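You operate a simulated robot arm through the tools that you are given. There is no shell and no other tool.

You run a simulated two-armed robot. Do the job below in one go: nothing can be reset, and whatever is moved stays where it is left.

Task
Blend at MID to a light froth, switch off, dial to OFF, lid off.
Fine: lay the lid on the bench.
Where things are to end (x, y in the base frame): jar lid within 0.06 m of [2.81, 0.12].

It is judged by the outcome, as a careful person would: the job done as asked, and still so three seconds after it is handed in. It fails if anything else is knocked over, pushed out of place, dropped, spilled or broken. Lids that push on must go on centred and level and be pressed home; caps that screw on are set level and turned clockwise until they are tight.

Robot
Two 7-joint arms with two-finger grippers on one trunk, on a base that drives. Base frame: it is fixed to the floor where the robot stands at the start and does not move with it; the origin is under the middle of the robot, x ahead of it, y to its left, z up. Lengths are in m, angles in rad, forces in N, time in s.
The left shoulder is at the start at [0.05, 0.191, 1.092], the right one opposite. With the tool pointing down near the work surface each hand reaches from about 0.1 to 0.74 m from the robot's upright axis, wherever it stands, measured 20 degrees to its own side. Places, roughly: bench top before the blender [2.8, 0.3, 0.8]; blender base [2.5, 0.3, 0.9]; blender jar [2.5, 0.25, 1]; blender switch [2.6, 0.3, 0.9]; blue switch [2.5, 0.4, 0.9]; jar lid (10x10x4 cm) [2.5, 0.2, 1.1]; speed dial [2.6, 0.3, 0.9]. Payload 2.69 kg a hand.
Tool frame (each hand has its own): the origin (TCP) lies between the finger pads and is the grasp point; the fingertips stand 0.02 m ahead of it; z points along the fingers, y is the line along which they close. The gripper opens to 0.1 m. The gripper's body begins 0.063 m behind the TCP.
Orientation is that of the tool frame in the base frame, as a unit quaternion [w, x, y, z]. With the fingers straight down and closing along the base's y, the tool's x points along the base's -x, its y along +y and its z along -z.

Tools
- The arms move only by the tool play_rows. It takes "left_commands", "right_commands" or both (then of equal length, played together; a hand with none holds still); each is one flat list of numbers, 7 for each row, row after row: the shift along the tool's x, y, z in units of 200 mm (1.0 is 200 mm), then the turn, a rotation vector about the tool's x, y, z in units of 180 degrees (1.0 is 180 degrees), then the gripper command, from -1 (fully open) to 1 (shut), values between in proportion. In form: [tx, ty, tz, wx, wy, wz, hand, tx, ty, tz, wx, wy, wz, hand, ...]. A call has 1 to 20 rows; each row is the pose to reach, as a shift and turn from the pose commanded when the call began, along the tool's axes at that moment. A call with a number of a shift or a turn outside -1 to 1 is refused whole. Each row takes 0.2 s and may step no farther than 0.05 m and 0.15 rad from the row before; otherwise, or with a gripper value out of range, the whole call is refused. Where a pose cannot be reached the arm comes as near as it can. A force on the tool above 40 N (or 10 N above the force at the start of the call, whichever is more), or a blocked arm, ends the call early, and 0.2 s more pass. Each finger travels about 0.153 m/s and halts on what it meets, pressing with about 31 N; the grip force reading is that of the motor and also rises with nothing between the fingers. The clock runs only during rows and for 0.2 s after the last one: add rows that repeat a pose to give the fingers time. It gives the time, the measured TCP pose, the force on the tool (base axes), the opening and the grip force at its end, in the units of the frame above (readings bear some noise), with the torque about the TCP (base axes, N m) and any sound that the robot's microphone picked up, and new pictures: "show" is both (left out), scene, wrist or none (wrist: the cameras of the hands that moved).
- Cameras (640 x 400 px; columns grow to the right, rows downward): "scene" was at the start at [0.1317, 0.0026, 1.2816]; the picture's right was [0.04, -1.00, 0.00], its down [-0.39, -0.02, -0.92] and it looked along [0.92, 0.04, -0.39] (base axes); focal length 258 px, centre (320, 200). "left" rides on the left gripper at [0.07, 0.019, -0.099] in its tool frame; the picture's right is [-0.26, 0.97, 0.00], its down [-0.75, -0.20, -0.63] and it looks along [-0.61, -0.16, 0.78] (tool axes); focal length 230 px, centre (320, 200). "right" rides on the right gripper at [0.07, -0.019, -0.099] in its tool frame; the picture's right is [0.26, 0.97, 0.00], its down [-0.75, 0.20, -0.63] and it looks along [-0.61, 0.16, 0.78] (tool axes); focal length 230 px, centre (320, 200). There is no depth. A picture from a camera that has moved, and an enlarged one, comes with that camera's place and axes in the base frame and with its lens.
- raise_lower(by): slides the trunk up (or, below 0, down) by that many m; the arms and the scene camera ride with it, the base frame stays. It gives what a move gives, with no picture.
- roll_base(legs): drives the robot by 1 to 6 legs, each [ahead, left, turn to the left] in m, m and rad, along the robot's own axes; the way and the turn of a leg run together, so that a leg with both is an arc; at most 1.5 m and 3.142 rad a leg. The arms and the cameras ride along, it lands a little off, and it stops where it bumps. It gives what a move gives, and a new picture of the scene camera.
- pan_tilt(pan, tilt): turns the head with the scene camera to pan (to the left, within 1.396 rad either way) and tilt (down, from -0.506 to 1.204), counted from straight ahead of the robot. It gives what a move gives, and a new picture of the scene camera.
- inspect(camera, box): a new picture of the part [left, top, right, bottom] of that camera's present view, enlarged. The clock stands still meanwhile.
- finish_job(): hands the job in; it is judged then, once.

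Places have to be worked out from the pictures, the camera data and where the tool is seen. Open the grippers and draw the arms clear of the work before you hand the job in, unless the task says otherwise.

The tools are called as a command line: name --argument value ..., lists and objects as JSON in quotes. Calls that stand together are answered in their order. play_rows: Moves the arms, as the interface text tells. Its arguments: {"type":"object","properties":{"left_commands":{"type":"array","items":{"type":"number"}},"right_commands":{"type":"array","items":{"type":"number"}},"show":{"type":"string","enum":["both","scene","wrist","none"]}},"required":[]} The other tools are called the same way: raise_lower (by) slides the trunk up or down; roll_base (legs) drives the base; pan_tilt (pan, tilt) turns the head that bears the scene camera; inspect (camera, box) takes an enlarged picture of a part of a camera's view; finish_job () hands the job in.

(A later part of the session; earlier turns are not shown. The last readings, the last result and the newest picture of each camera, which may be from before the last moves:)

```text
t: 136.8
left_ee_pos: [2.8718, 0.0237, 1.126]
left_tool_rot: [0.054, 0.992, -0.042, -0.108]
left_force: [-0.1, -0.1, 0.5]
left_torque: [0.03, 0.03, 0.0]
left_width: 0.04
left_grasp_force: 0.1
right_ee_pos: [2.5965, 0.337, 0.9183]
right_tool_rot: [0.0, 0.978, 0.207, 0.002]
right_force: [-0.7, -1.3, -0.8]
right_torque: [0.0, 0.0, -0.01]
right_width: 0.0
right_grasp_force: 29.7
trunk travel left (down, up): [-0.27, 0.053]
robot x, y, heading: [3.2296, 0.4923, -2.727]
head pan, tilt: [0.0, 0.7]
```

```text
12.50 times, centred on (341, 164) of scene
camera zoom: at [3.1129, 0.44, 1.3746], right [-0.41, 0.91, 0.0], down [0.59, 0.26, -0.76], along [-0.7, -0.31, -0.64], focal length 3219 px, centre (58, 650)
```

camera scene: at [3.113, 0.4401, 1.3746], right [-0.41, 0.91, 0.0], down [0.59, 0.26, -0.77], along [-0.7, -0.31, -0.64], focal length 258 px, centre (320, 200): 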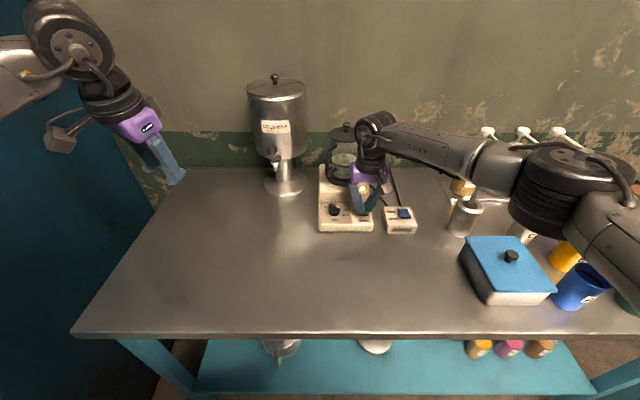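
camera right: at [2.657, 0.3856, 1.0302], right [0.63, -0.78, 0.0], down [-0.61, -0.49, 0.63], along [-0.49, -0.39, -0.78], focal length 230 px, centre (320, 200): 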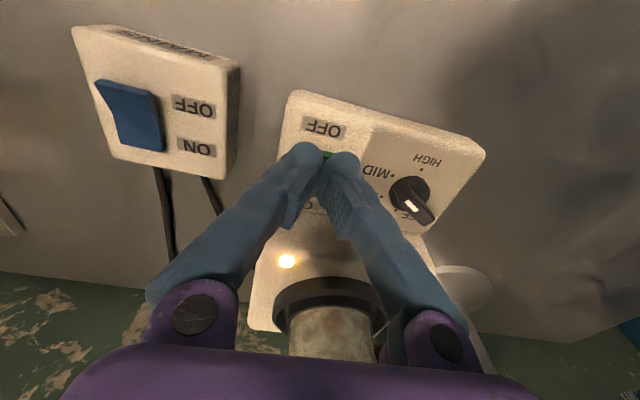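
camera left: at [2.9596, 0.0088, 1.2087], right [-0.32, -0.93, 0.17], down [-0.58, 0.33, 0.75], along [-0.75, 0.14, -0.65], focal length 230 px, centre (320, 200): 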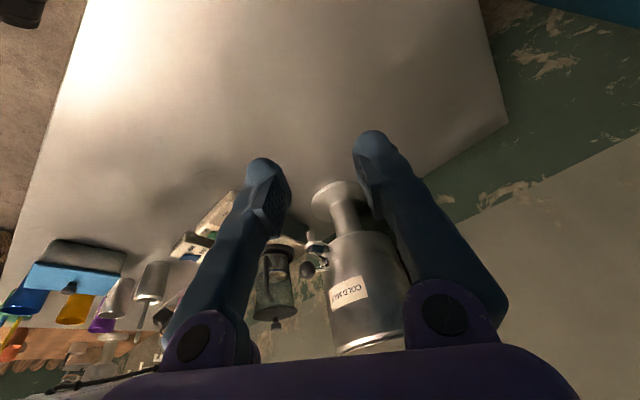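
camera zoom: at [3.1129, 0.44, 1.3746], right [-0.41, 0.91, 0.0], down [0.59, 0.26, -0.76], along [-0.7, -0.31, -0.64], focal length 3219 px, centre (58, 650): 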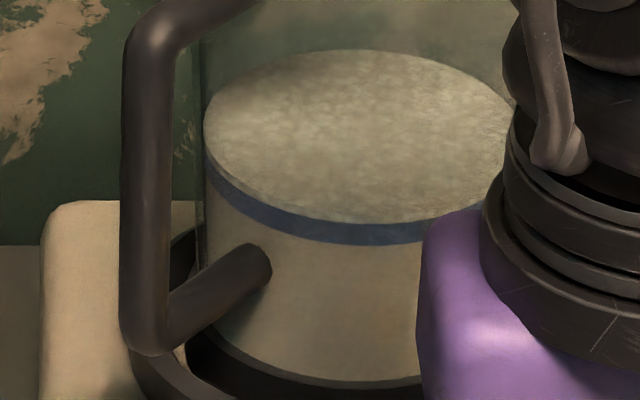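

The surface has stayed the same over the last 0.6 s: a thin, even light froth. I press the OFF end now and lift.

play_rows --right_commands '[0.0, 0, 0.025, 0, 0, 0, 1, 0.0, 0, 0.045, 0, 0, 0, 1, 0, 0, 0.06, 0, 0, 0, 1, 0, 0, 0.0, 0, 0, 0, 1, 0, 0, -0.1, 0, 0, 0, 1]' --show "both"

inspect --camera "scene" --box '[290, 130, 410, 242]'

inspect --camera "scene" --box '[328, 148, 354, 180]'

```text
t: 138.0
left_ee_pos: [2.8718, 0.0245, 1.125]
left_tool_rot: [0.055, 0.992, -0.043, -0.109]
left_force: [-0.2, -0.8, -0.2]
left_torque: [0.01, 0.02, 0.02]
left_width: 0.0402
left_grasp_force: 0.0
right_ee_pos: [2.5976, 0.339, 0.9392]
right_tool_rot: [0.0, 0.978, 0.207, 0.002]
right_force: [0.2, 1.0, 0.2]
right_torque: [-0.01, 0.0, 0.02]
right_width: 0.0001
right_grasp_force: 29.3
trunk travel left (down, up): [-0.27, 0.053]
robot x, y, heading: [3.23, 0.4912, -2.722]
head pan, tilt: [0.0, 0.7]
camera scene: at [3.1132, 0.4402, 1.3746], right [-0.41, 0.91, 0.0], down [0.59, 0.26, -0.77], along [-0.7, -0.31, -0.64], focal length 258 px, centre (320, 200)
camera right: at [2.6536, 0.3833, 1.038], right [0.63, -0.78, 0.0], down [-0.61, -0.49, 0.63], along [-0.49, -0.39, -0.78], focal length 230 px, centre (320, 200)
```

scene: 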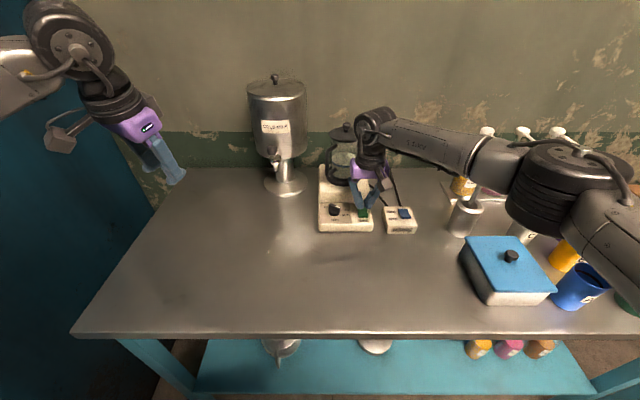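
right: 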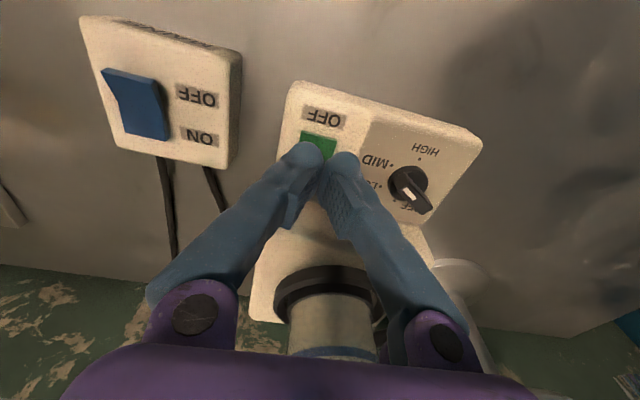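

```text
3.57 times, centred on (350, 186) of scene
camera zoom: at [3.1132, 0.4402, 1.3746], right [-0.41, 0.91, 0.0], down [0.59, 0.26, -0.77], along [-0.7, -0.31, -0.64], focal length 920 px, centre (213, 250)
```

zoom: 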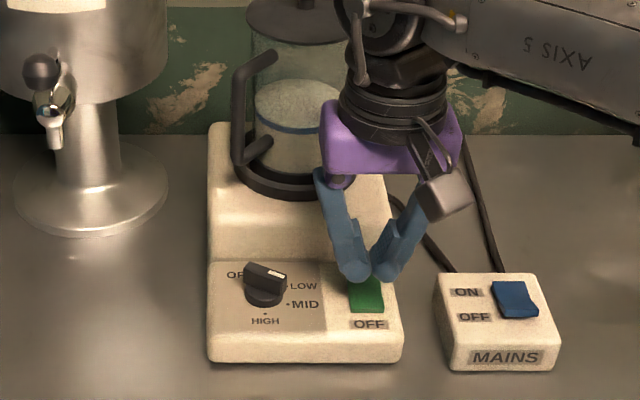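

```text
12.50 times, centred on (341, 164) of scene
camera zoom: at [3.1132, 0.4402, 1.3746], right [-0.41, 0.91, 0.0], down [0.59, 0.26, -0.77], along [-0.7, -0.31, -0.64], focal length 3219 px, centre (58, 650)
```

zoom: 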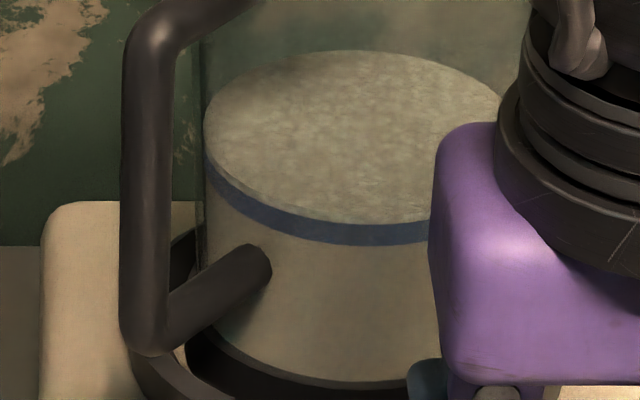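

The lamp is out, so the blender is switched off. I take a very close look at the contents to judge the froth.

inspect --camera "scene" --box '[331, 150, 347, 170]'

inspect --camera "left" --box '[230, 220, 320, 340]'

inspect --camera "right" --box '[240, 220, 440, 370]'

```text
16.00 times, centred on (339, 160) of scene
camera zoom: at [3.1132, 0.4402, 1.3746], right [-0.41, 0.91, 0.0], down [0.59, 0.26, -0.77], along [-0.7, -0.31, -0.64], focal length 4121 px, centre (16, 840)
```

zoom: 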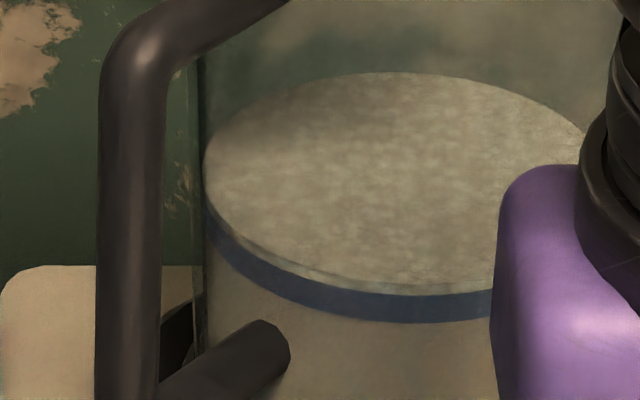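

```text
3.33 times, centred on (275, 280) of left
camera zoom: at [2.9601, 0.0089, 1.2088], right [-0.32, -0.93, 0.17], down [-0.58, 0.33, 0.75], along [-0.75, 0.14, -0.64], focal length 767 px, centre (470, -67)
```

zoom: 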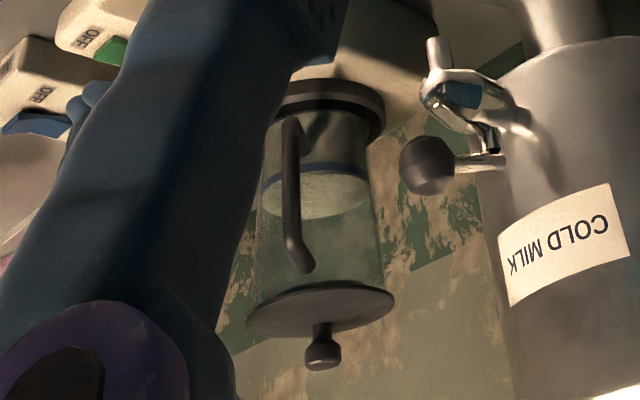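

```text
2.67 times, centred on (340, 295) of right
camera zoom: at [2.6536, 0.3833, 1.038], right [0.63, -0.78, 0.0], down [-0.61, -0.49, 0.63], along [-0.49, -0.39, -0.78], focal length 614 px, centre (267, -53)
```

zoom: 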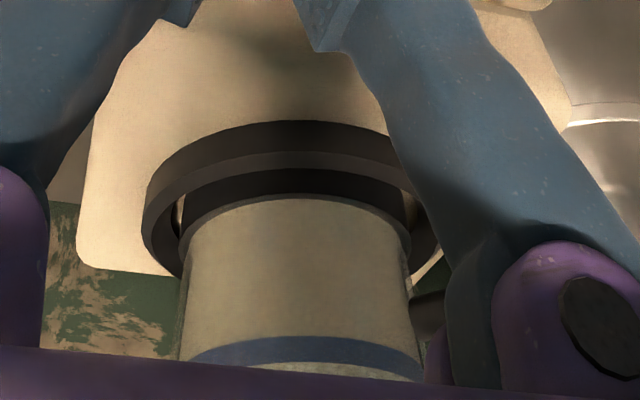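

The surface is an even, fine-bubbled froth just above the blue ring, about 6 mm higher than before: a light froth. Now I bring the right hand back over the dial at the 120-degree angle to turn it to OFF.

play_rows --right_commands '[0, 0.0, -0.08, 0, 0, 0.02, 1, -0.005, 0.02, -0.16, 0, 0, 0.06, 1, -0.01, 0.05, -0.2, 0, 0, 0.104, 1, -0.015, 0.08, -0.2, 0, 0, 0.148, 0.2, -0.02, 0.11, -0.2, 0, 0, 0.192, 0.2, -0.025, 0.14, -0.2, 0, 0, 0.236, 0.2, -0.03, 0.17, -0.2, 0, 0, 0.28, 0.2, -0.035, 0.2, -0.2, 0, 0, 0.324, 0.2, -0.04, 0.23, -0.2, 0, 0, 0.368, 0.2, -0.045, 0.26, -0.2, 0, 0, 0.412, 0.2, -0.05, 0.29, -0.2, 0, 0, 0.456, 0.2, -0.055, 0.32, -0.2, 0, 0, 0.5, 0.2, -0.06, 0.345, -0.2, 0, 0, 0.544, 0.2, -0.065, 0.365, -0.2, 0, 0, 0.588, 0.2, -0.0675, 0.3815, -0.2, 0, 0, 0.63, 0.2, -0.0675, 0.3815, -0.18, 0, 0, 0.6667, 0.2, -0.0675, 0.3815, -0.15, 0, 0, 0.6667, 0.2]' --show "both"

inspect --camera "right" --box '[200, 60, 440, 210]'

inspect --camera "scene" --box '[300, 130, 400, 242]'

```text
t: 141.6
left_ee_pos: [2.8736, 0.0239, 1.1247]
left_tool_rot: [0.053, 0.992, -0.042, -0.108]
left_force: [-0.3, 0.1, 0.2]
left_torque: [0.0, 0.0, 0.01]
left_width: 0.0399
left_grasp_force: 0.1
right_ee_pos: [2.6152, 0.2624, 0.9698]
right_tool_rot: [0.003, -0.668, 0.744, 0.0]
right_force: [0.0, -0.3, 0.8]
right_torque: [0.0, 0.02, -0.02]
right_width: 0.04
right_grasp_force: 0.0
trunk travel left (down, up): [-0.27, 0.053]
robot x, y, heading: [3.2279, 0.492, -2.722]
head pan, tilt: [0.0, 0.7]
camera scene: at [3.1129, 0.4399, 1.3746], right [-0.41, 0.91, 0.0], down [0.59, 0.26, -0.76], along [-0.7, -0.31, -0.64], focal length 258 px, centre (320, 200)
camera right: at [2.6255, 0.1901, 1.0673], right [-0.99, -0.15, -0.01], down [-0.12, 0.77, 0.63], along [-0.09, 0.62, -0.78], focal length 230 px, centre (320, 200)
```

scene: 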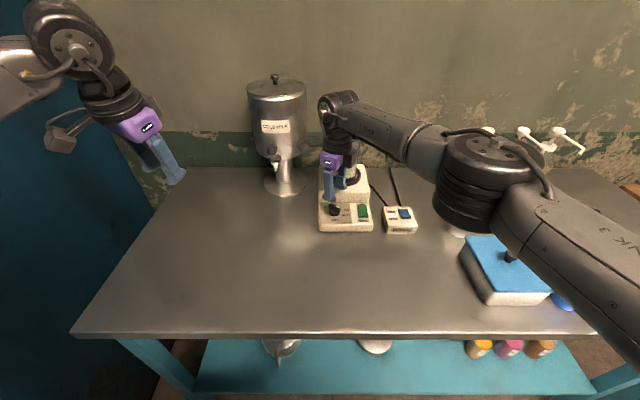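
right: 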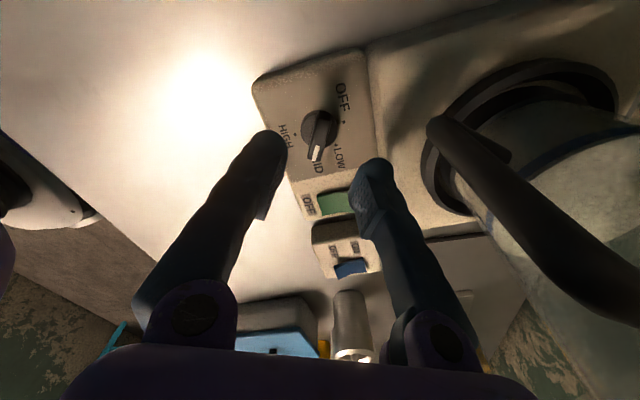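

```text
2.67 times, centred on (320, 135) of right
camera zoom: at [2.6255, 0.1901, 1.0673], right [-0.99, -0.15, -0.01], down [-0.12, 0.77, 0.63], along [-0.09, 0.62, -0.78], focal length 614 px, centre (320, 373)
```

zoom: 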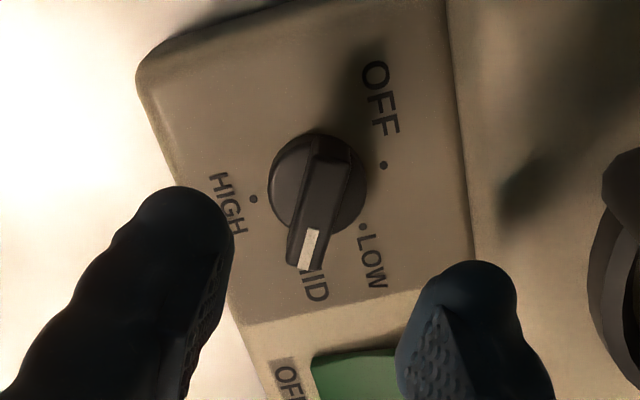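

```text
3.57 times, centred on (350, 186) of scene
camera zoom: at [3.1129, 0.4399, 1.3746], right [-0.41, 0.91, 0.0], down [0.59, 0.26, -0.76], along [-0.7, -0.31, -0.64], focal length 920 px, centre (213, 250)
```

zoom: 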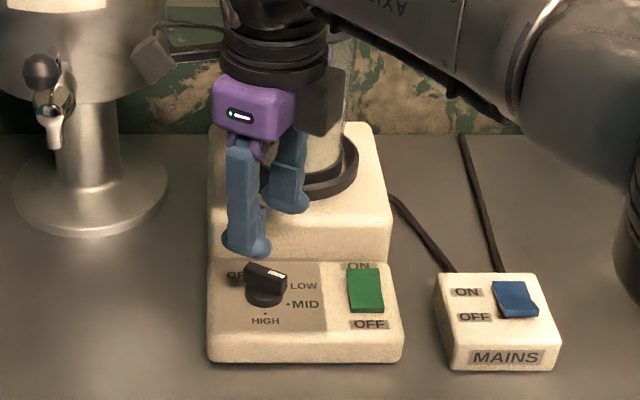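

The hand is centred over the dial and aligned with the fin. I descend to the same grip height and close.

play_rows --right_commands '[0, 0, 0.09, 0, 0, 0, 0.2, 0, 0, 0.18, 0, 0, 0, 0.2, 0, 0, 0.24, 0, 0, 0, 0.2, 0, 0, 0.279, 0, 0, 0, 0.2, 0, 0, 0.279, 0, 0, 0, 0.2, 0, 0, 0.279, 0, 0, 0, 1, 0, 0, 0.279, 0, 0, 0, 1, 0, 0, 0.279, 0, 0, 0, 1]' --show "wrist"

```text
t: 143.4
left_ee_pos: [2.8732, 0.0246, 1.1248]
left_tool_rot: [0.053, 0.992, -0.042, -0.107]
left_force: [-0.6, 0.4, -0.4]
left_torque: [0.01, -0.03, -0.01]
left_width: 0.0402
left_grasp_force: 0.1
right_ee_pos: [2.6166, 0.2649, 0.9141]
right_tool_rot: [0.002, -0.669, 0.744, -0.001]
right_force: [2.7, 1.7, -2.4]
right_torque: [-0.09, 0.03, -0.02]
right_width: 0.0101
right_grasp_force: 37.8
trunk travel left (down, up): [-0.27, 0.053]
robot x, y, heading: [3.2246, 0.4921, -2.723]
head pan, tilt: [0.0, 0.7]
camera right: at [2.6266, 0.1922, 1.0119], right [-0.99, -0.15, -0.01], down [-0.12, 0.77, 0.63], along [-0.09, 0.62, -0.78], focal length 230 px, centre (320, 200)
```

right: 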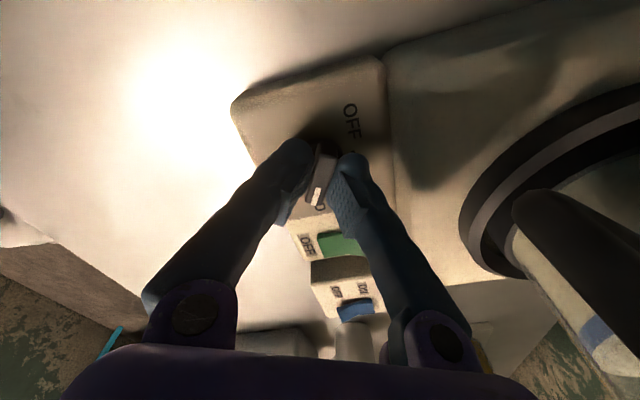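

The fin is held cleanly. I turn it counter-clockwise the full 120 degrees to OFF.

play_rows --right_commands '[0, 0, 0, 0, 0, -0.04, 1, 0, 0, 0, 0, 0, -0.082, 1, 0, 0, 0, 0, 0, -0.124, 1, 0, 0, 0, 0, 0, -0.166, 1, 0, 0, 0, 0, 0, -0.208, 1, 0, 0, 0, 0, 0, -0.25, 1, 0, 0, 0, 0, 0, -0.292, 1, 0, 0, 0, 0, 0, -0.334, 1, 0, 0, 0, 0, 0, -0.376, 1, 0, 0, 0, 0, 0, -0.418, 1, 0, 0, 0, 0, 0, -0.46, 1, 0, 0, 0, 0, 0, -0.502, 1, 0, 0, 0, 0, 0, -0.544, 1, 0, 0, 0, 0, 0, -0.586, 1, 0, 0, 0, 0, 0, -0.628, 1, 0, 0, 0, 0, 0, -0.6667, 1, 0, 0, 0, 0, 0, -0.6667, 1]' --show "both"

inspect --camera "scene" --box '[300, 180, 400, 242]'

```text
t: 147.0
left_ee_pos: [2.8721, 0.0252, 1.1268]
left_tool_rot: [0.055, 0.992, -0.042, -0.108]
left_force: [-0.3, -0.1, -0.3]
left_torque: [-0.02, 0.02, 0.01]
left_width: 0.0396
left_grasp_force: 0.0
right_ee_pos: [2.6163, 0.2628, 0.9119]
right_tool_rot: [0.0, 0.978, 0.209, 0.002]
right_force: [-13.5, 6.9, 9.7]
right_torque: [-0.05, 0.44, -0.03]
right_width: 0.01
right_grasp_force: 37.7
trunk travel left (down, up): [-0.27, 0.053]
robot x, y, heading: [3.228, 0.4931, -2.727]
head pan, tilt: [0.0, 0.7]
camera scene: at [3.1126, 0.4412, 1.3746], right [-0.41, 0.91, 0.0], down [0.59, 0.26, -0.77], along [-0.7, -0.31, -0.64], focal length 258 px, centre (320, 200)
camera right: at [2.6713, 0.3083, 1.0123], right [0.63, -0.78, 0.0], down [-0.61, -0.49, 0.63], along [-0.49, -0.4, -0.78], focal length 230 px, centre (320, 200)
```

scene: 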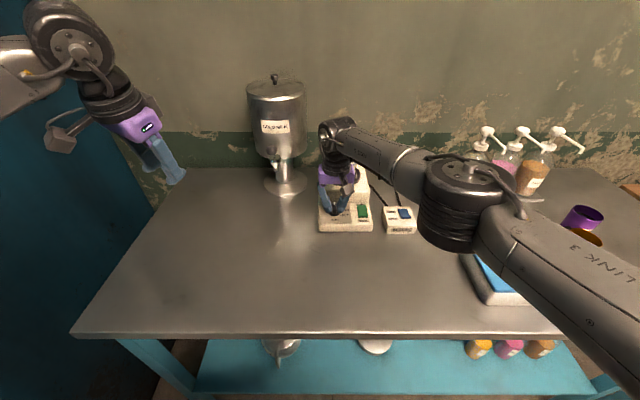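
right: 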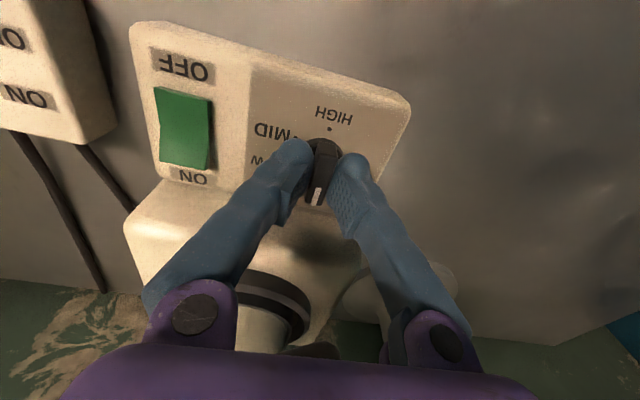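

```text
6.40 times, centred on (350, 211) of scene
camera zoom: at [3.1126, 0.4412, 1.3746], right [-0.41, 0.91, 0.0], down [0.59, 0.26, -0.77], along [-0.7, -0.31, -0.64], focal length 1648 px, centre (128, 130)
```

zoom: 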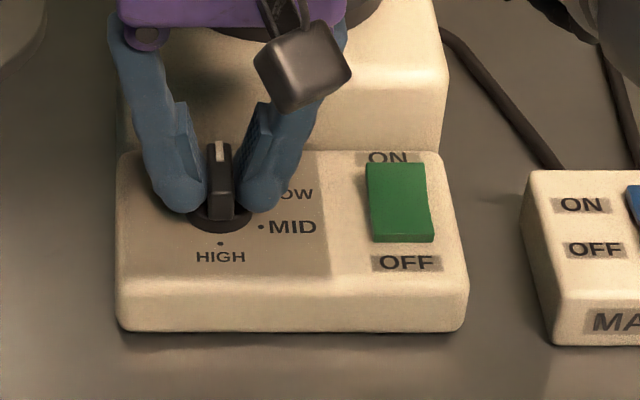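

The pointer is straight back at OFF. I open the fingers, lift off and check.

play_rows --right_commands '[0, 0, 0, 0, 0, 0, 0.2, 0, 0, 0, 0, 0, 0, 0.2, 0, 0, -0.12, 0, 0, 0, 0.2, 0, 0, -0.28, 0, 0, 0, 0.2, 0.05, -0.1, -0.5, 0, 0, 0, 0.2, 0.15, -0.3, -0.65, 0, 0, 0, 0.2, 0.3, -0.5, -0.75, 0, 0, 0, 0.2]' --show "both"

inspect --camera "scene" --box '[290, 170, 410, 242]'

inspect --camera "scene" --box '[310, 110, 380, 190]'

```text
refused: row 6 steps farther than a row can; nothing moved
```

```text
5.33 times, centred on (350, 206) of scene
camera zoom: at [3.1126, 0.4412, 1.3746], right [-0.41, 0.91, 0.0], down [0.59, 0.26, -0.77], along [-0.7, -0.31, -0.64], focal length 1374 px, centre (160, 168)
```

zoom: 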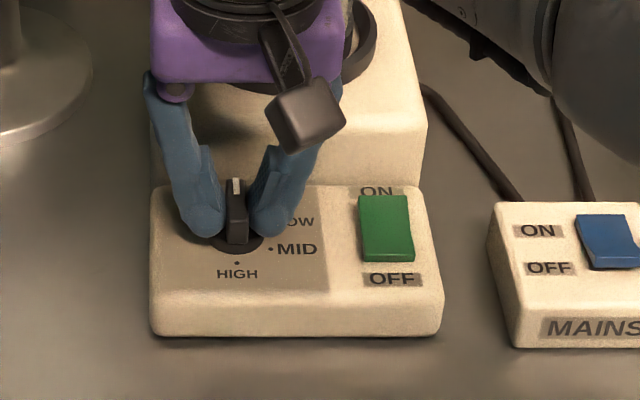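

```text
5.00 times, centred on (345, 150) of scene
camera zoom: at [3.1126, 0.4412, 1.3746], right [-0.41, 0.91, 0.0], down [0.59, 0.26, -0.77], along [-0.7, -0.31, -0.64], focal length 1288 px, centre (195, 450)
```

zoom: 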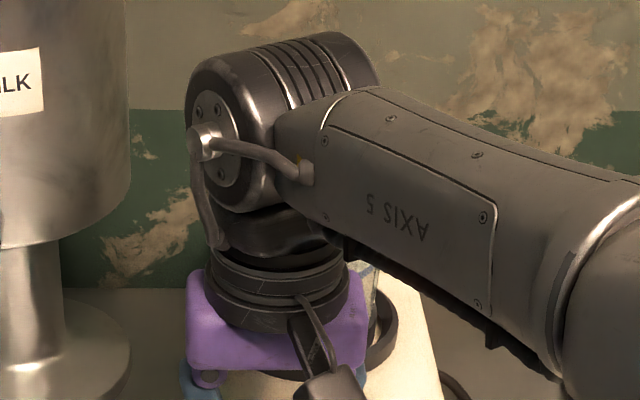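

A row was too long, so nothing moved; I repeat with smaller steps, moving the right hand up, back and to the right, clear of the blender.

play_rows --right_commands '[0, 0, 0, 0, 0, 0, 0.2, 0, 0, 0, 0, 0, 0, 0.2, 0, 0, -0.12, 0, 0, 0, 0.2, 0, 0, -0.28, 0, 0, 0, 0.2, 0.05, -0.05, -0.45, 0, 0, 0, 0.2, 0.15, -0.15, -0.6, 0, 0, 0, 0.2, 0.3, -0.3, -0.7, 0, 0, 0, 0.2, 0.45, -0.45, -0.75, 0, 0, 0, 0.2, 0.6, -0.6, -0.8, 0, 0, 0, 0.2, 0.75, -0.75, -0.85, 0, 0, 0, 0.2]' --show "both"

inspect --camera "scene" --box '[290, 170, 410, 242]'

inspect --camera "scene" --box '[310, 110, 380, 190]'

```text
t: 149.2
left_ee_pos: [2.8726, 0.0231, 1.1264]
left_tool_rot: [0.054, 0.992, -0.042, -0.108]
left_force: [0.3, -0.8, 0.2]
left_torque: [0.0, -0.06, 0.01]
left_width: 0.0401
left_grasp_force: 0.1
right_ee_pos: [2.693, 0.4594, 1.0824]
right_tool_rot: [-0.001, 0.978, 0.206, 0.002]
right_force: [1.2, 0.4, 0.4]
right_torque: [-0.01, -0.02, -0.03]
right_width: 0.0402
right_grasp_force: 0.1
trunk travel left (down, up): [-0.27, 0.053]
robot x, y, heading: [3.2283, 0.4917, -2.725]
head pan, tilt: [0.0, 0.7]
camera scene: at [3.1131, 0.4411, 1.3747], right [-0.41, 0.91, 0.0], down [0.59, 0.26, -0.77], along [-0.7, -0.31, -0.64], focal length 258 px, centre (320, 200)
camera right: at [2.7489, 0.5037, 1.1812], right [0.63, -0.78, 0.0], down [-0.61, -0.49, 0.63], along [-0.49, -0.39, -0.78], focal length 230 px, centre (320, 200)
```

scene: 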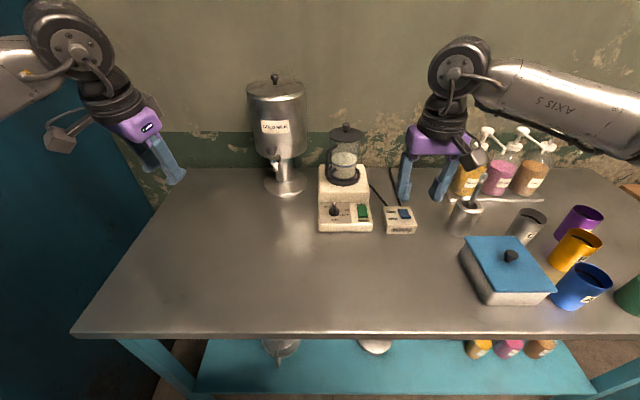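
right: 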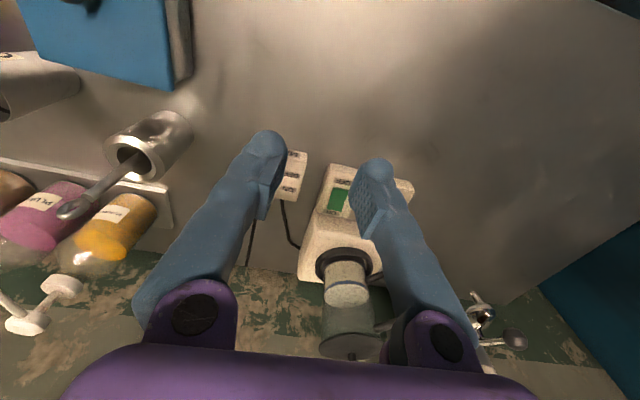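

```text
5.33 times, centred on (350, 206) of scene
camera zoom: at [3.1131, 0.4411, 1.3747], right [-0.41, 0.91, 0.0], down [0.59, 0.26, -0.77], along [-0.7, -0.31, -0.64], focal length 1374 px, centre (160, 168)
```

zoom: 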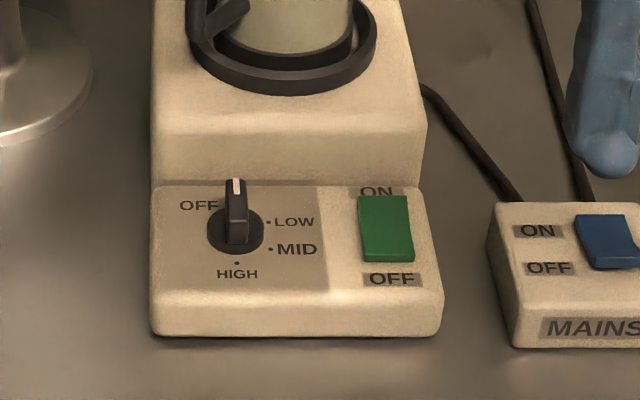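

```text
5.00 times, centred on (345, 150) of scene
camera zoom: at [3.1131, 0.4411, 1.3747], right [-0.41, 0.91, 0.0], down [0.59, 0.26, -0.77], along [-0.7, -0.31, -0.64], focal length 1288 px, centre (195, 450)
```

zoom: 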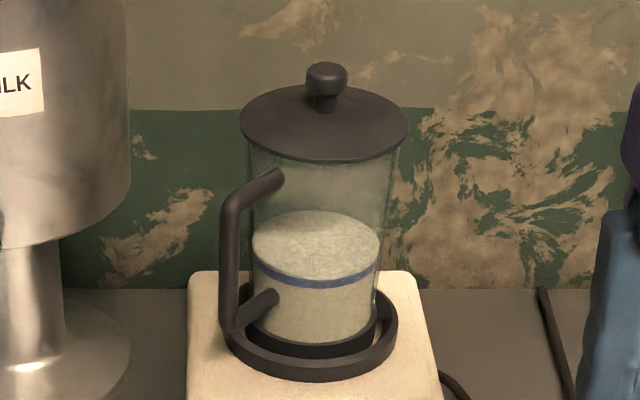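

Dial at OFF, rocker at OFF, froth light. By triangulation the lid's knob is at (2.4925, 0.241, 1.085). I lift the left hand out of the way and bring the right hand up, tilting it 35 degrees forward for the reach to the knob.

play_rows --right_commands '[-0.05, 0.03, -0.15, 0, -0.0324, 0, -0.2, -0.12, 0.08, -0.28, 0, -0.0648, 0, -0.2, -0.2, 0.13, -0.38, 0, -0.0972, 0, -0.2, -0.3, 0.19, -0.46, 0, -0.1296, 0, -0.2, -0.4, 0.25, -0.52, 0, -0.162, 0, -0.2, -0.5, 0.3, -0.55, 0, -0.1944, 0, -0.2]' --left_commands '[0, 0, -0.12, 0, 0, -0.0267, 0.2, 0, 0, -0.25, 0, 0, -0.0533, 0.2, 0, 0, -0.38, 0, 0, -0.08, 0.2, 0, 0, -0.5, 0, 0, -0.1067, 0.2, 0, 0, -0.62, 0, 0, -0.1333, 0.2, 0, 0, -0.75, 0, 0, -0.16, 0.2]' --show "both"

inspect --camera "right" --box '[200, 120, 480, 320]'

```text
t: 150.6
left_ee_pos: [2.9087, 0.0401, 1.2717]
left_tool_rot: [0.026, 0.971, 0.207, -0.119]
left_force: [0.6, -0.5, 0.7]
left_torque: [0.01, -0.01, 0.0]
left_width: 0.0399
left_grasp_force: 0.1
right_ee_pos: [2.6215, 0.363, 1.1953]
right_tool_rot: [0.062, 0.933, 0.198, -0.292]
right_force: [-0.2, -0.7, 1.3]
right_torque: [-0.02, 0.01, -0.02]
right_width: 0.0601
right_grasp_force: 0.0
trunk travel left (down, up): [-0.27, 0.053]
robot x, y, heading: [3.2252, 0.4929, -2.725]
head pan, tilt: [0.0, 0.7]
camera scene: at [3.1132, 0.4403, 1.3746], right [-0.41, 0.91, 0.0], down [0.59, 0.26, -0.77], along [-0.7, -0.31, -0.64], focal length 258 px, centre (320, 200)
camera right: at [2.7184, 0.4269, 1.2358], right [0.59, -0.8, -0.15], down [-0.15, -0.29, 0.95], along [-0.8, -0.53, -0.29], focal length 230 px, centre (320, 200)
camera left: at [2.9985, 0.0599, 1.3508], right [0.16, -0.98, 0.06], down [-0.61, -0.05, 0.79], along [-0.78, -0.17, -0.61], focal length 230 px, centre (320, 200)
```

scene: 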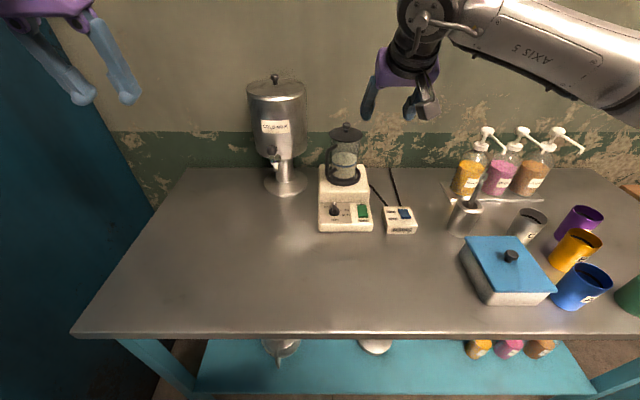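
right: 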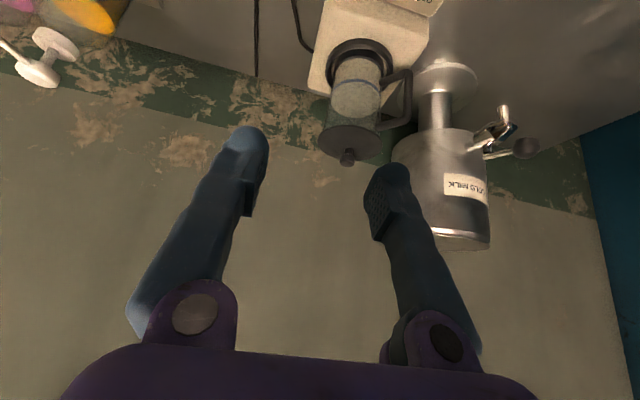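
left: 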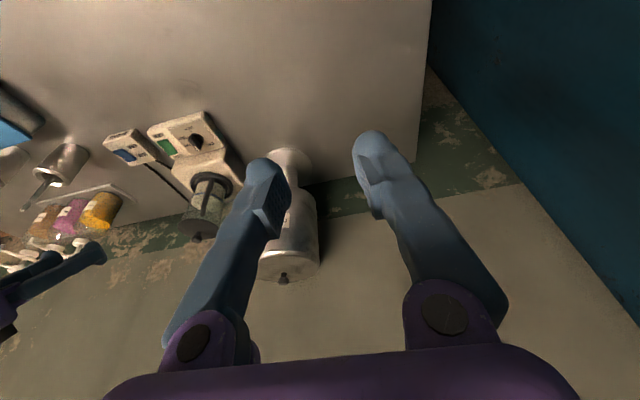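

```text
2.00 times, centred on (340, 220) of right
camera zoom: at [2.7184, 0.4269, 1.2358], right [0.59, -0.8, -0.15], down [-0.15, -0.29, 0.95], along [-0.8, -0.53, -0.29], focal length 460 px, centre (280, 160)
```

zoom: 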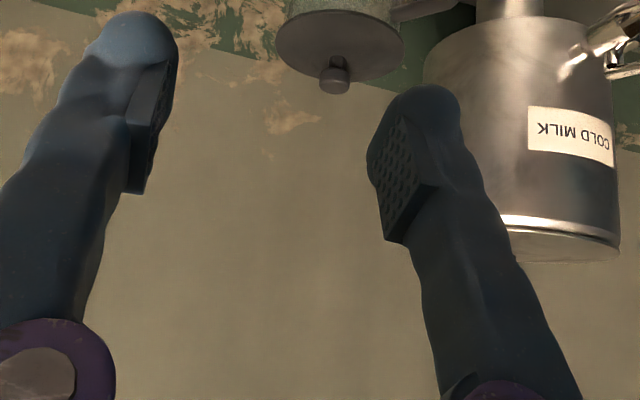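

The right camera confirms the knob at about (2.4925, 0.2415, 1.083). I move to 8 cm short of it along the tool axis.

play_rows --right_commands '[-0.0918, 0.0731, 0.122, 0, 0, 0, -0.2, -0.1835, 0.1463, 0.244, 0, 0, 0, -0.2, -0.2753, 0.2194, 0.366, 0, 0, 0, -0.2, -0.367, 0.2925, 0.488, 0, 0, 0, -0.2, -0.367, 0.2925, 0.488, 0, 0, 0, -0.2]' --show "both"

inspect --camera "right" --box '[200, 100, 440, 250]'

inspect --camera "scene" --box '[290, 80, 410, 200]'

```text
t: 151.8
left_ee_pos: [2.9088, 0.0395, 1.2718]
left_tool_rot: [0.026, 0.971, 0.206, -0.118]
left_force: [-0.3, -0.1, -0.2]
left_torque: [0.03, 0.03, 0.04]
left_width: 0.0402
left_grasp_force: 0.0
right_ee_pos: [2.5395, 0.264, 1.1577]
right_tool_rot: [0.061, 0.934, 0.197, -0.292]
right_force: [0.3, -0.3, -0.1]
right_torque: [0.01, -0.03, -0.02]
right_width: 0.0599
right_grasp_force: 0.1
trunk travel left (down, up): [-0.27, 0.053]
robot x, y, heading: [3.2277, 0.4929, -2.72]
head pan, tilt: [0.0, 0.7]
camera scene: at [3.113, 0.4408, 1.3747], right [-0.41, 0.91, 0.0], down [0.59, 0.26, -0.77], along [-0.7, -0.31, -0.64], focal length 258 px, centre (320, 200)
camera right: at [2.6361, 0.3262, 1.1978], right [0.59, -0.8, -0.15], down [-0.15, -0.29, 0.94], along [-0.8, -0.53, -0.29], focal length 230 px, centre (320, 200)
```

scene: 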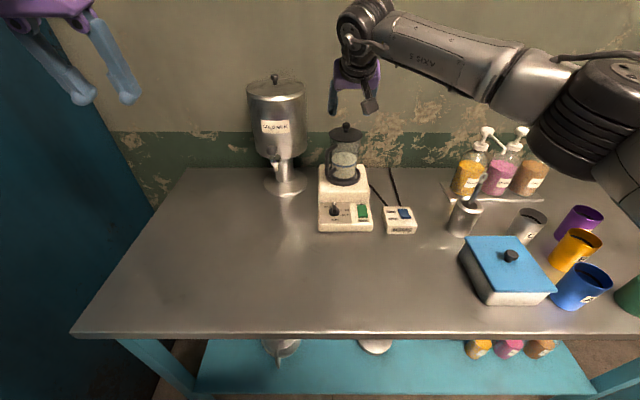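
right: 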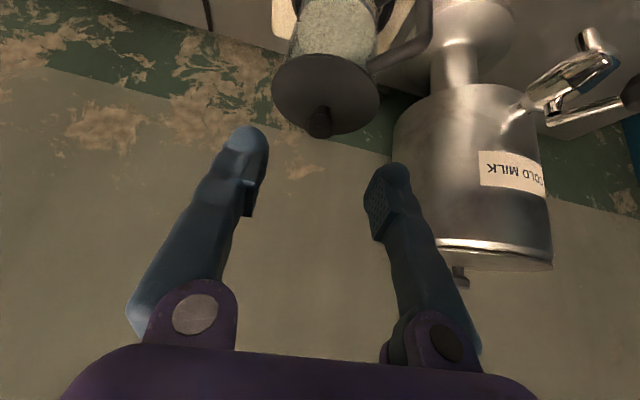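

```text
2.67 times, centred on (320, 175) of right
camera zoom: at [2.6361, 0.3262, 1.1978], right [0.59, -0.8, -0.15], down [-0.15, -0.29, 0.94], along [-0.8, -0.53, -0.29], focal length 614 px, centre (320, 267)
```

zoom: 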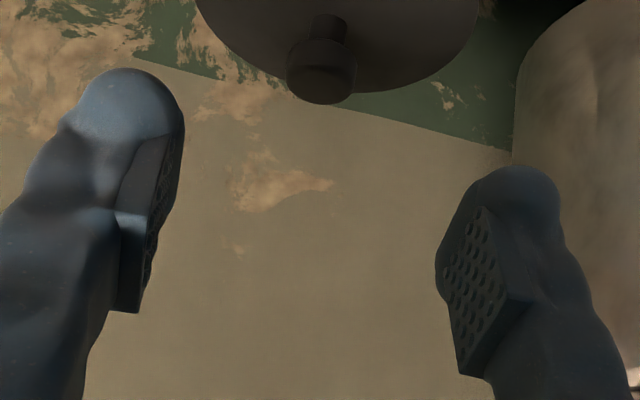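

```text
3.33 times, centred on (350, 140) of scene
camera zoom: at [3.113, 0.4408, 1.3747], right [-0.41, 0.91, 0.0], down [0.59, 0.26, -0.77], along [-0.7, -0.31, -0.64], focal length 858 px, centre (220, 400)
```

zoom: 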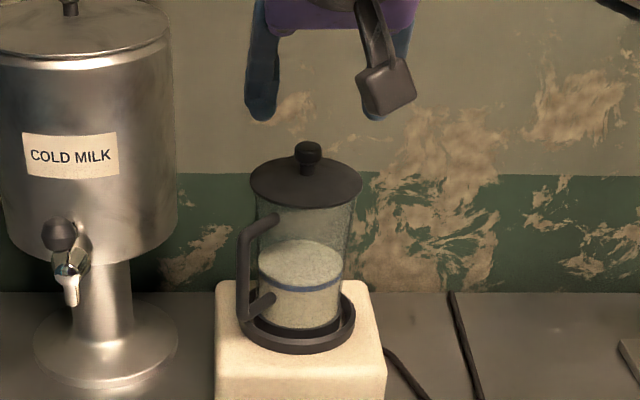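

The knob is centred between the open fingers. I advance 7.6 cm along the tool axis in small steps.

play_rows --right_commands '[-0.003, 0, 0.1, 0, 0, 0, -0.2, -0.006, 0, 0.2, 0, 0, 0, -0.2, -0.0075, 0, 0.28, 0, 0, 0, -0.2, -0.0075, 0, 0.34, 0, 0, 0, -0.2, -0.0075, 0, 0.38, 0, 0, 0, -0.2, -0.0075, 0, 0.38, 0, 0, 0, -0.2]' --show "wrist"

inspect --camera "right" --box '[200, 100, 440, 250]'

inspect --camera "scene" --box '[310, 100, 390, 170]'

```text
t: 153.2
left_ee_pos: [2.9081, 0.0392, 1.2713]
left_tool_rot: [0.026, 0.971, 0.205, -0.119]
left_force: [0.3, 0.4, 1.3]
left_torque: [-0.03, 0.02, -0.01]
left_width: 0.0399
left_grasp_force: 0.0
right_ee_pos: [2.5002, 0.2457, 1.0924]
right_tool_rot: [0.062, 0.934, 0.197, -0.292]
right_force: [-0.1, 0.6, -0.5]
right_torque: [-0.04, 0.01, -0.02]
right_width: 0.06
right_grasp_force: 0.1
trunk travel left (down, up): [-0.27, 0.053]
robot x, y, heading: [3.2229, 0.4905, -2.716]
head pan, tilt: [0.0, 0.7]
camera right: at [2.5961, 0.3079, 1.1335], right [0.59, -0.8, -0.15], down [-0.16, -0.29, 0.94], along [-0.8, -0.53, -0.29], focal length 230 px, centre (320, 200)
```

right: 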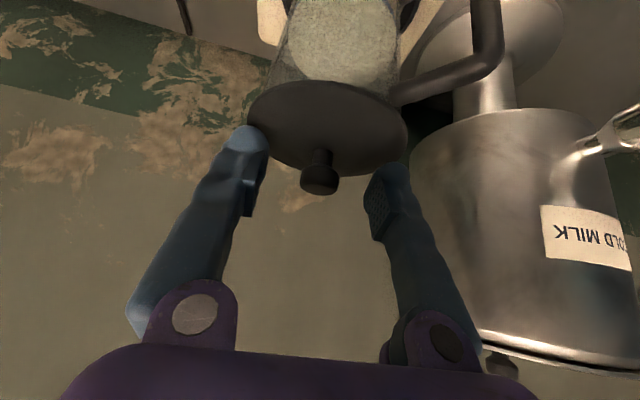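

```text
2.67 times, centred on (320, 175) of right
camera zoom: at [2.5961, 0.3079, 1.1335], right [0.59, -0.8, -0.15], down [-0.16, -0.29, 0.94], along [-0.8, -0.53, -0.29], focal length 614 px, centre (320, 267)
```

zoom: 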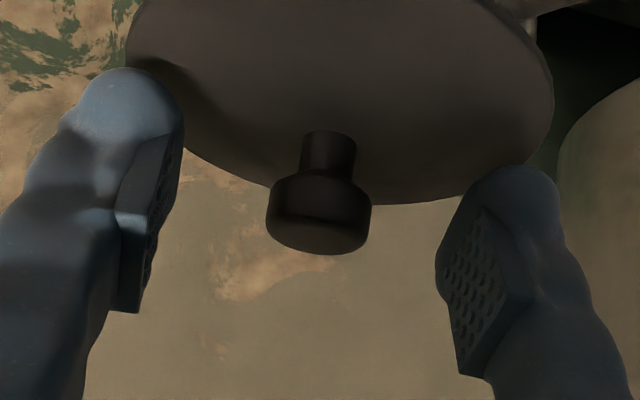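

```text
5.71 times, centred on (350, 135) of scene
camera zoom: at [3.1129, 0.4402, 1.3746], right [-0.41, 0.91, 0.0], down [0.59, 0.26, -0.77], along [-0.7, -0.31, -0.64], focal length 1472 px, centre (149, 571)
```

zoom: 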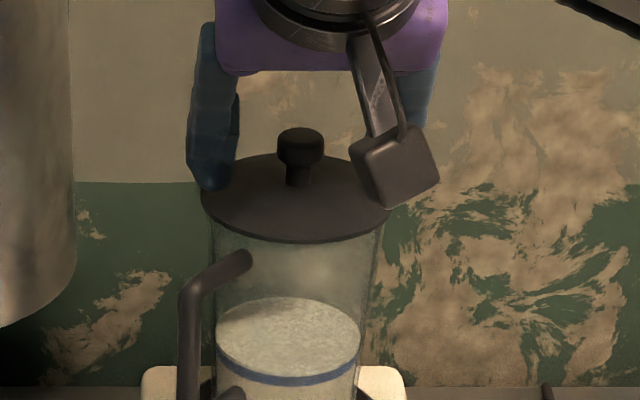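

The knob is exactly between the fingertips. I close on it.

play_rows --right_commands '[-0.008, 0, 0, 0, 0, 0, -0.2, -0.008, 0, 0, 0, 0, 0, 1, -0.008, 0, 0, 0, 0, 0, 1, -0.008, 0, 0, 0, 0, 0, 1]' --show "both"

inspect --camera "right" --box '[200, 100, 440, 250]'

```text
t: 154.2
left_ee_pos: [2.9075, 0.0398, 1.2717]
left_tool_rot: [0.025, 0.971, 0.206, -0.118]
left_force: [-0.4, -0.5, -0.7]
left_torque: [0.02, 0.01, 0.0]
left_width: 0.0399
left_grasp_force: 0.0
right_ee_pos: [2.4994, 0.2455, 1.0936]
right_tool_rot: [0.062, 0.933, 0.199, -0.293]
right_force: [-0.7, -0.1, 0.5]
right_torque: [0.02, 0.0, 0.0]
right_width: 0.0197
right_grasp_force: 31.2
trunk travel left (down, up): [-0.27, 0.053]
robot x, y, heading: [3.2311, 0.4926, -2.726]
head pan, tilt: [0.0, 0.7]
camera scene: at [3.1129, 0.44, 1.3746], right [-0.41, 0.91, 0.0], down [0.59, 0.26, -0.76], along [-0.7, -0.31, -0.64], focal length 258 px, centre (320, 200)
camera right: at [2.5953, 0.3078, 1.1342], right [0.59, -0.8, -0.15], down [-0.16, -0.29, 0.94], along [-0.8, -0.53, -0.29], focal length 230 px, centre (320, 200)
```

scene: 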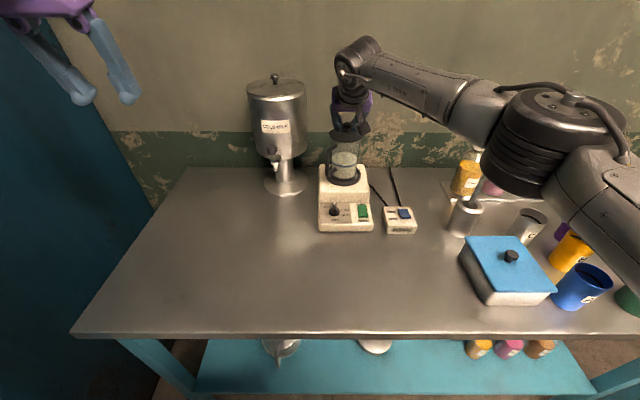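
right: 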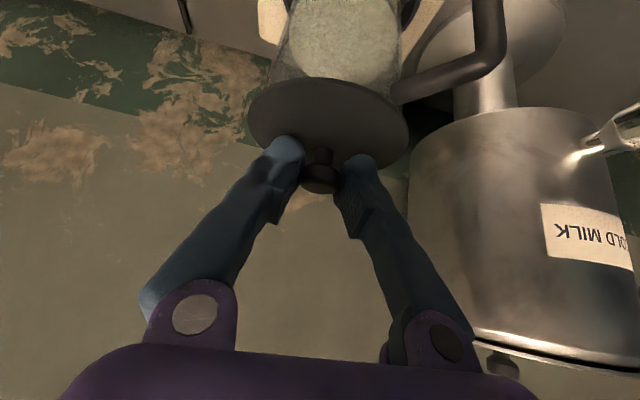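

```text
2.67 times, centred on (320, 175) of right
camera zoom: at [2.5953, 0.3078, 1.1342], right [0.59, -0.8, -0.15], down [-0.16, -0.29, 0.94], along [-0.8, -0.53, -0.29], focal length 614 px, centre (320, 267)
```

zoom: 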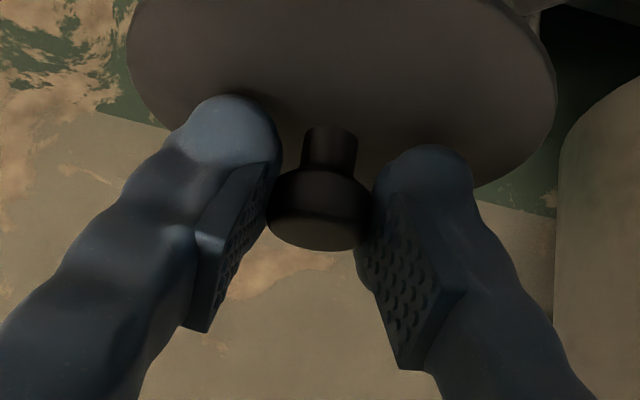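

The knob is held (19.7 mm). I pull straight up slowly by 2 cm and watch whether the lid comes off alone.

play_rows --right_commands '[-0.0114, 0, -0.0164, 0, 0, 0, 1, -0.0228, 0, -0.0328, 0, 0, 0, 1, -0.0342, 0, -0.0492, 0, 0, 0, 1, -0.0455, 0, -0.0655, 0, 0, 0, 1, -0.0569, 0, -0.0819, 0, 0, 0, 1, -0.0569, 0, -0.0819, 0, 0, 0, 1]' --show "both"

inspect --camera "scene" --box '[300, 100, 400, 200]'

```text
t: 155.6
left_ee_pos: [2.9075, 0.0396, 1.272]
left_tool_rot: [0.025, 0.971, 0.206, -0.118]
left_force: [0.8, 0.6, -0.3]
left_torque: [-0.03, 0.01, -0.01]
left_width: 0.04
left_grasp_force: 0.1
right_ee_pos: [2.5002, 0.2452, 1.1141]
right_tool_rot: [0.061, 0.934, 0.197, -0.292]
right_force: [0.7, 0.2, -0.8]
right_torque: [-0.02, 0.01, 0.01]
right_width: 0.0195
right_grasp_force: 30.8
trunk travel left (down, up): [-0.27, 0.053]
robot x, y, heading: [3.2309, 0.4906, -2.726]
head pan, tilt: [0.0, 0.7]
camera scene: at [3.1128, 0.44, 1.3746], right [-0.41, 0.91, 0.0], down [0.59, 0.26, -0.76], along [-0.7, -0.31, -0.64], focal length 258 px, centre (320, 200)
camera right: at [2.5957, 0.3078, 1.1547], right [0.59, -0.8, -0.15], down [-0.16, -0.29, 0.94], along [-0.8, -0.53, -0.29], focal length 230 px, centre (320, 200)
```

scene: 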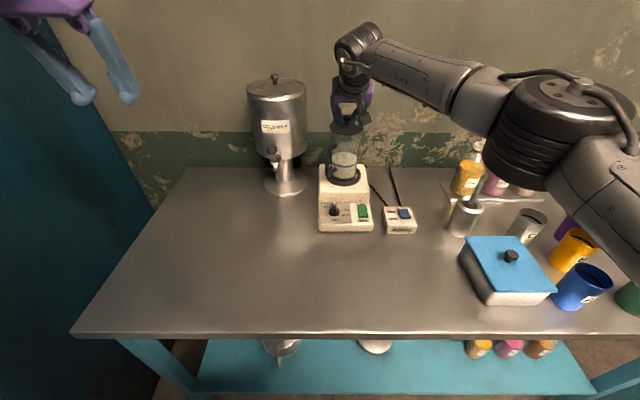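
right: 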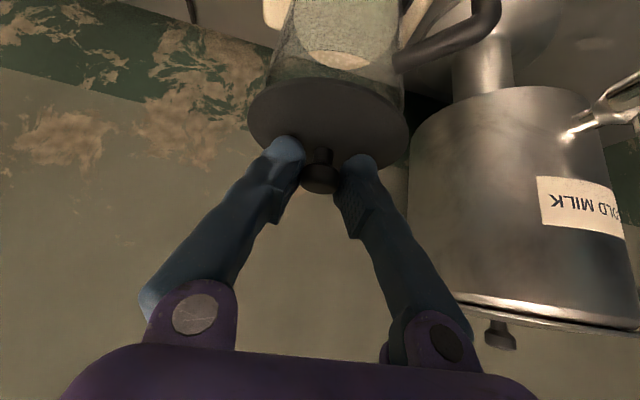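

```text
4.00 times, centred on (350, 150) of scene
camera zoom: at [3.1128, 0.44, 1.3746], right [-0.41, 0.91, 0.0], down [0.59, 0.26, -0.76], along [-0.7, -0.31, -0.64], focal length 1030 px, centre (200, 400)
```

zoom: 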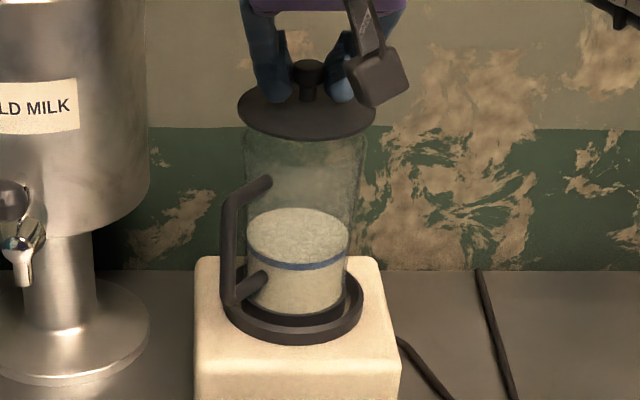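

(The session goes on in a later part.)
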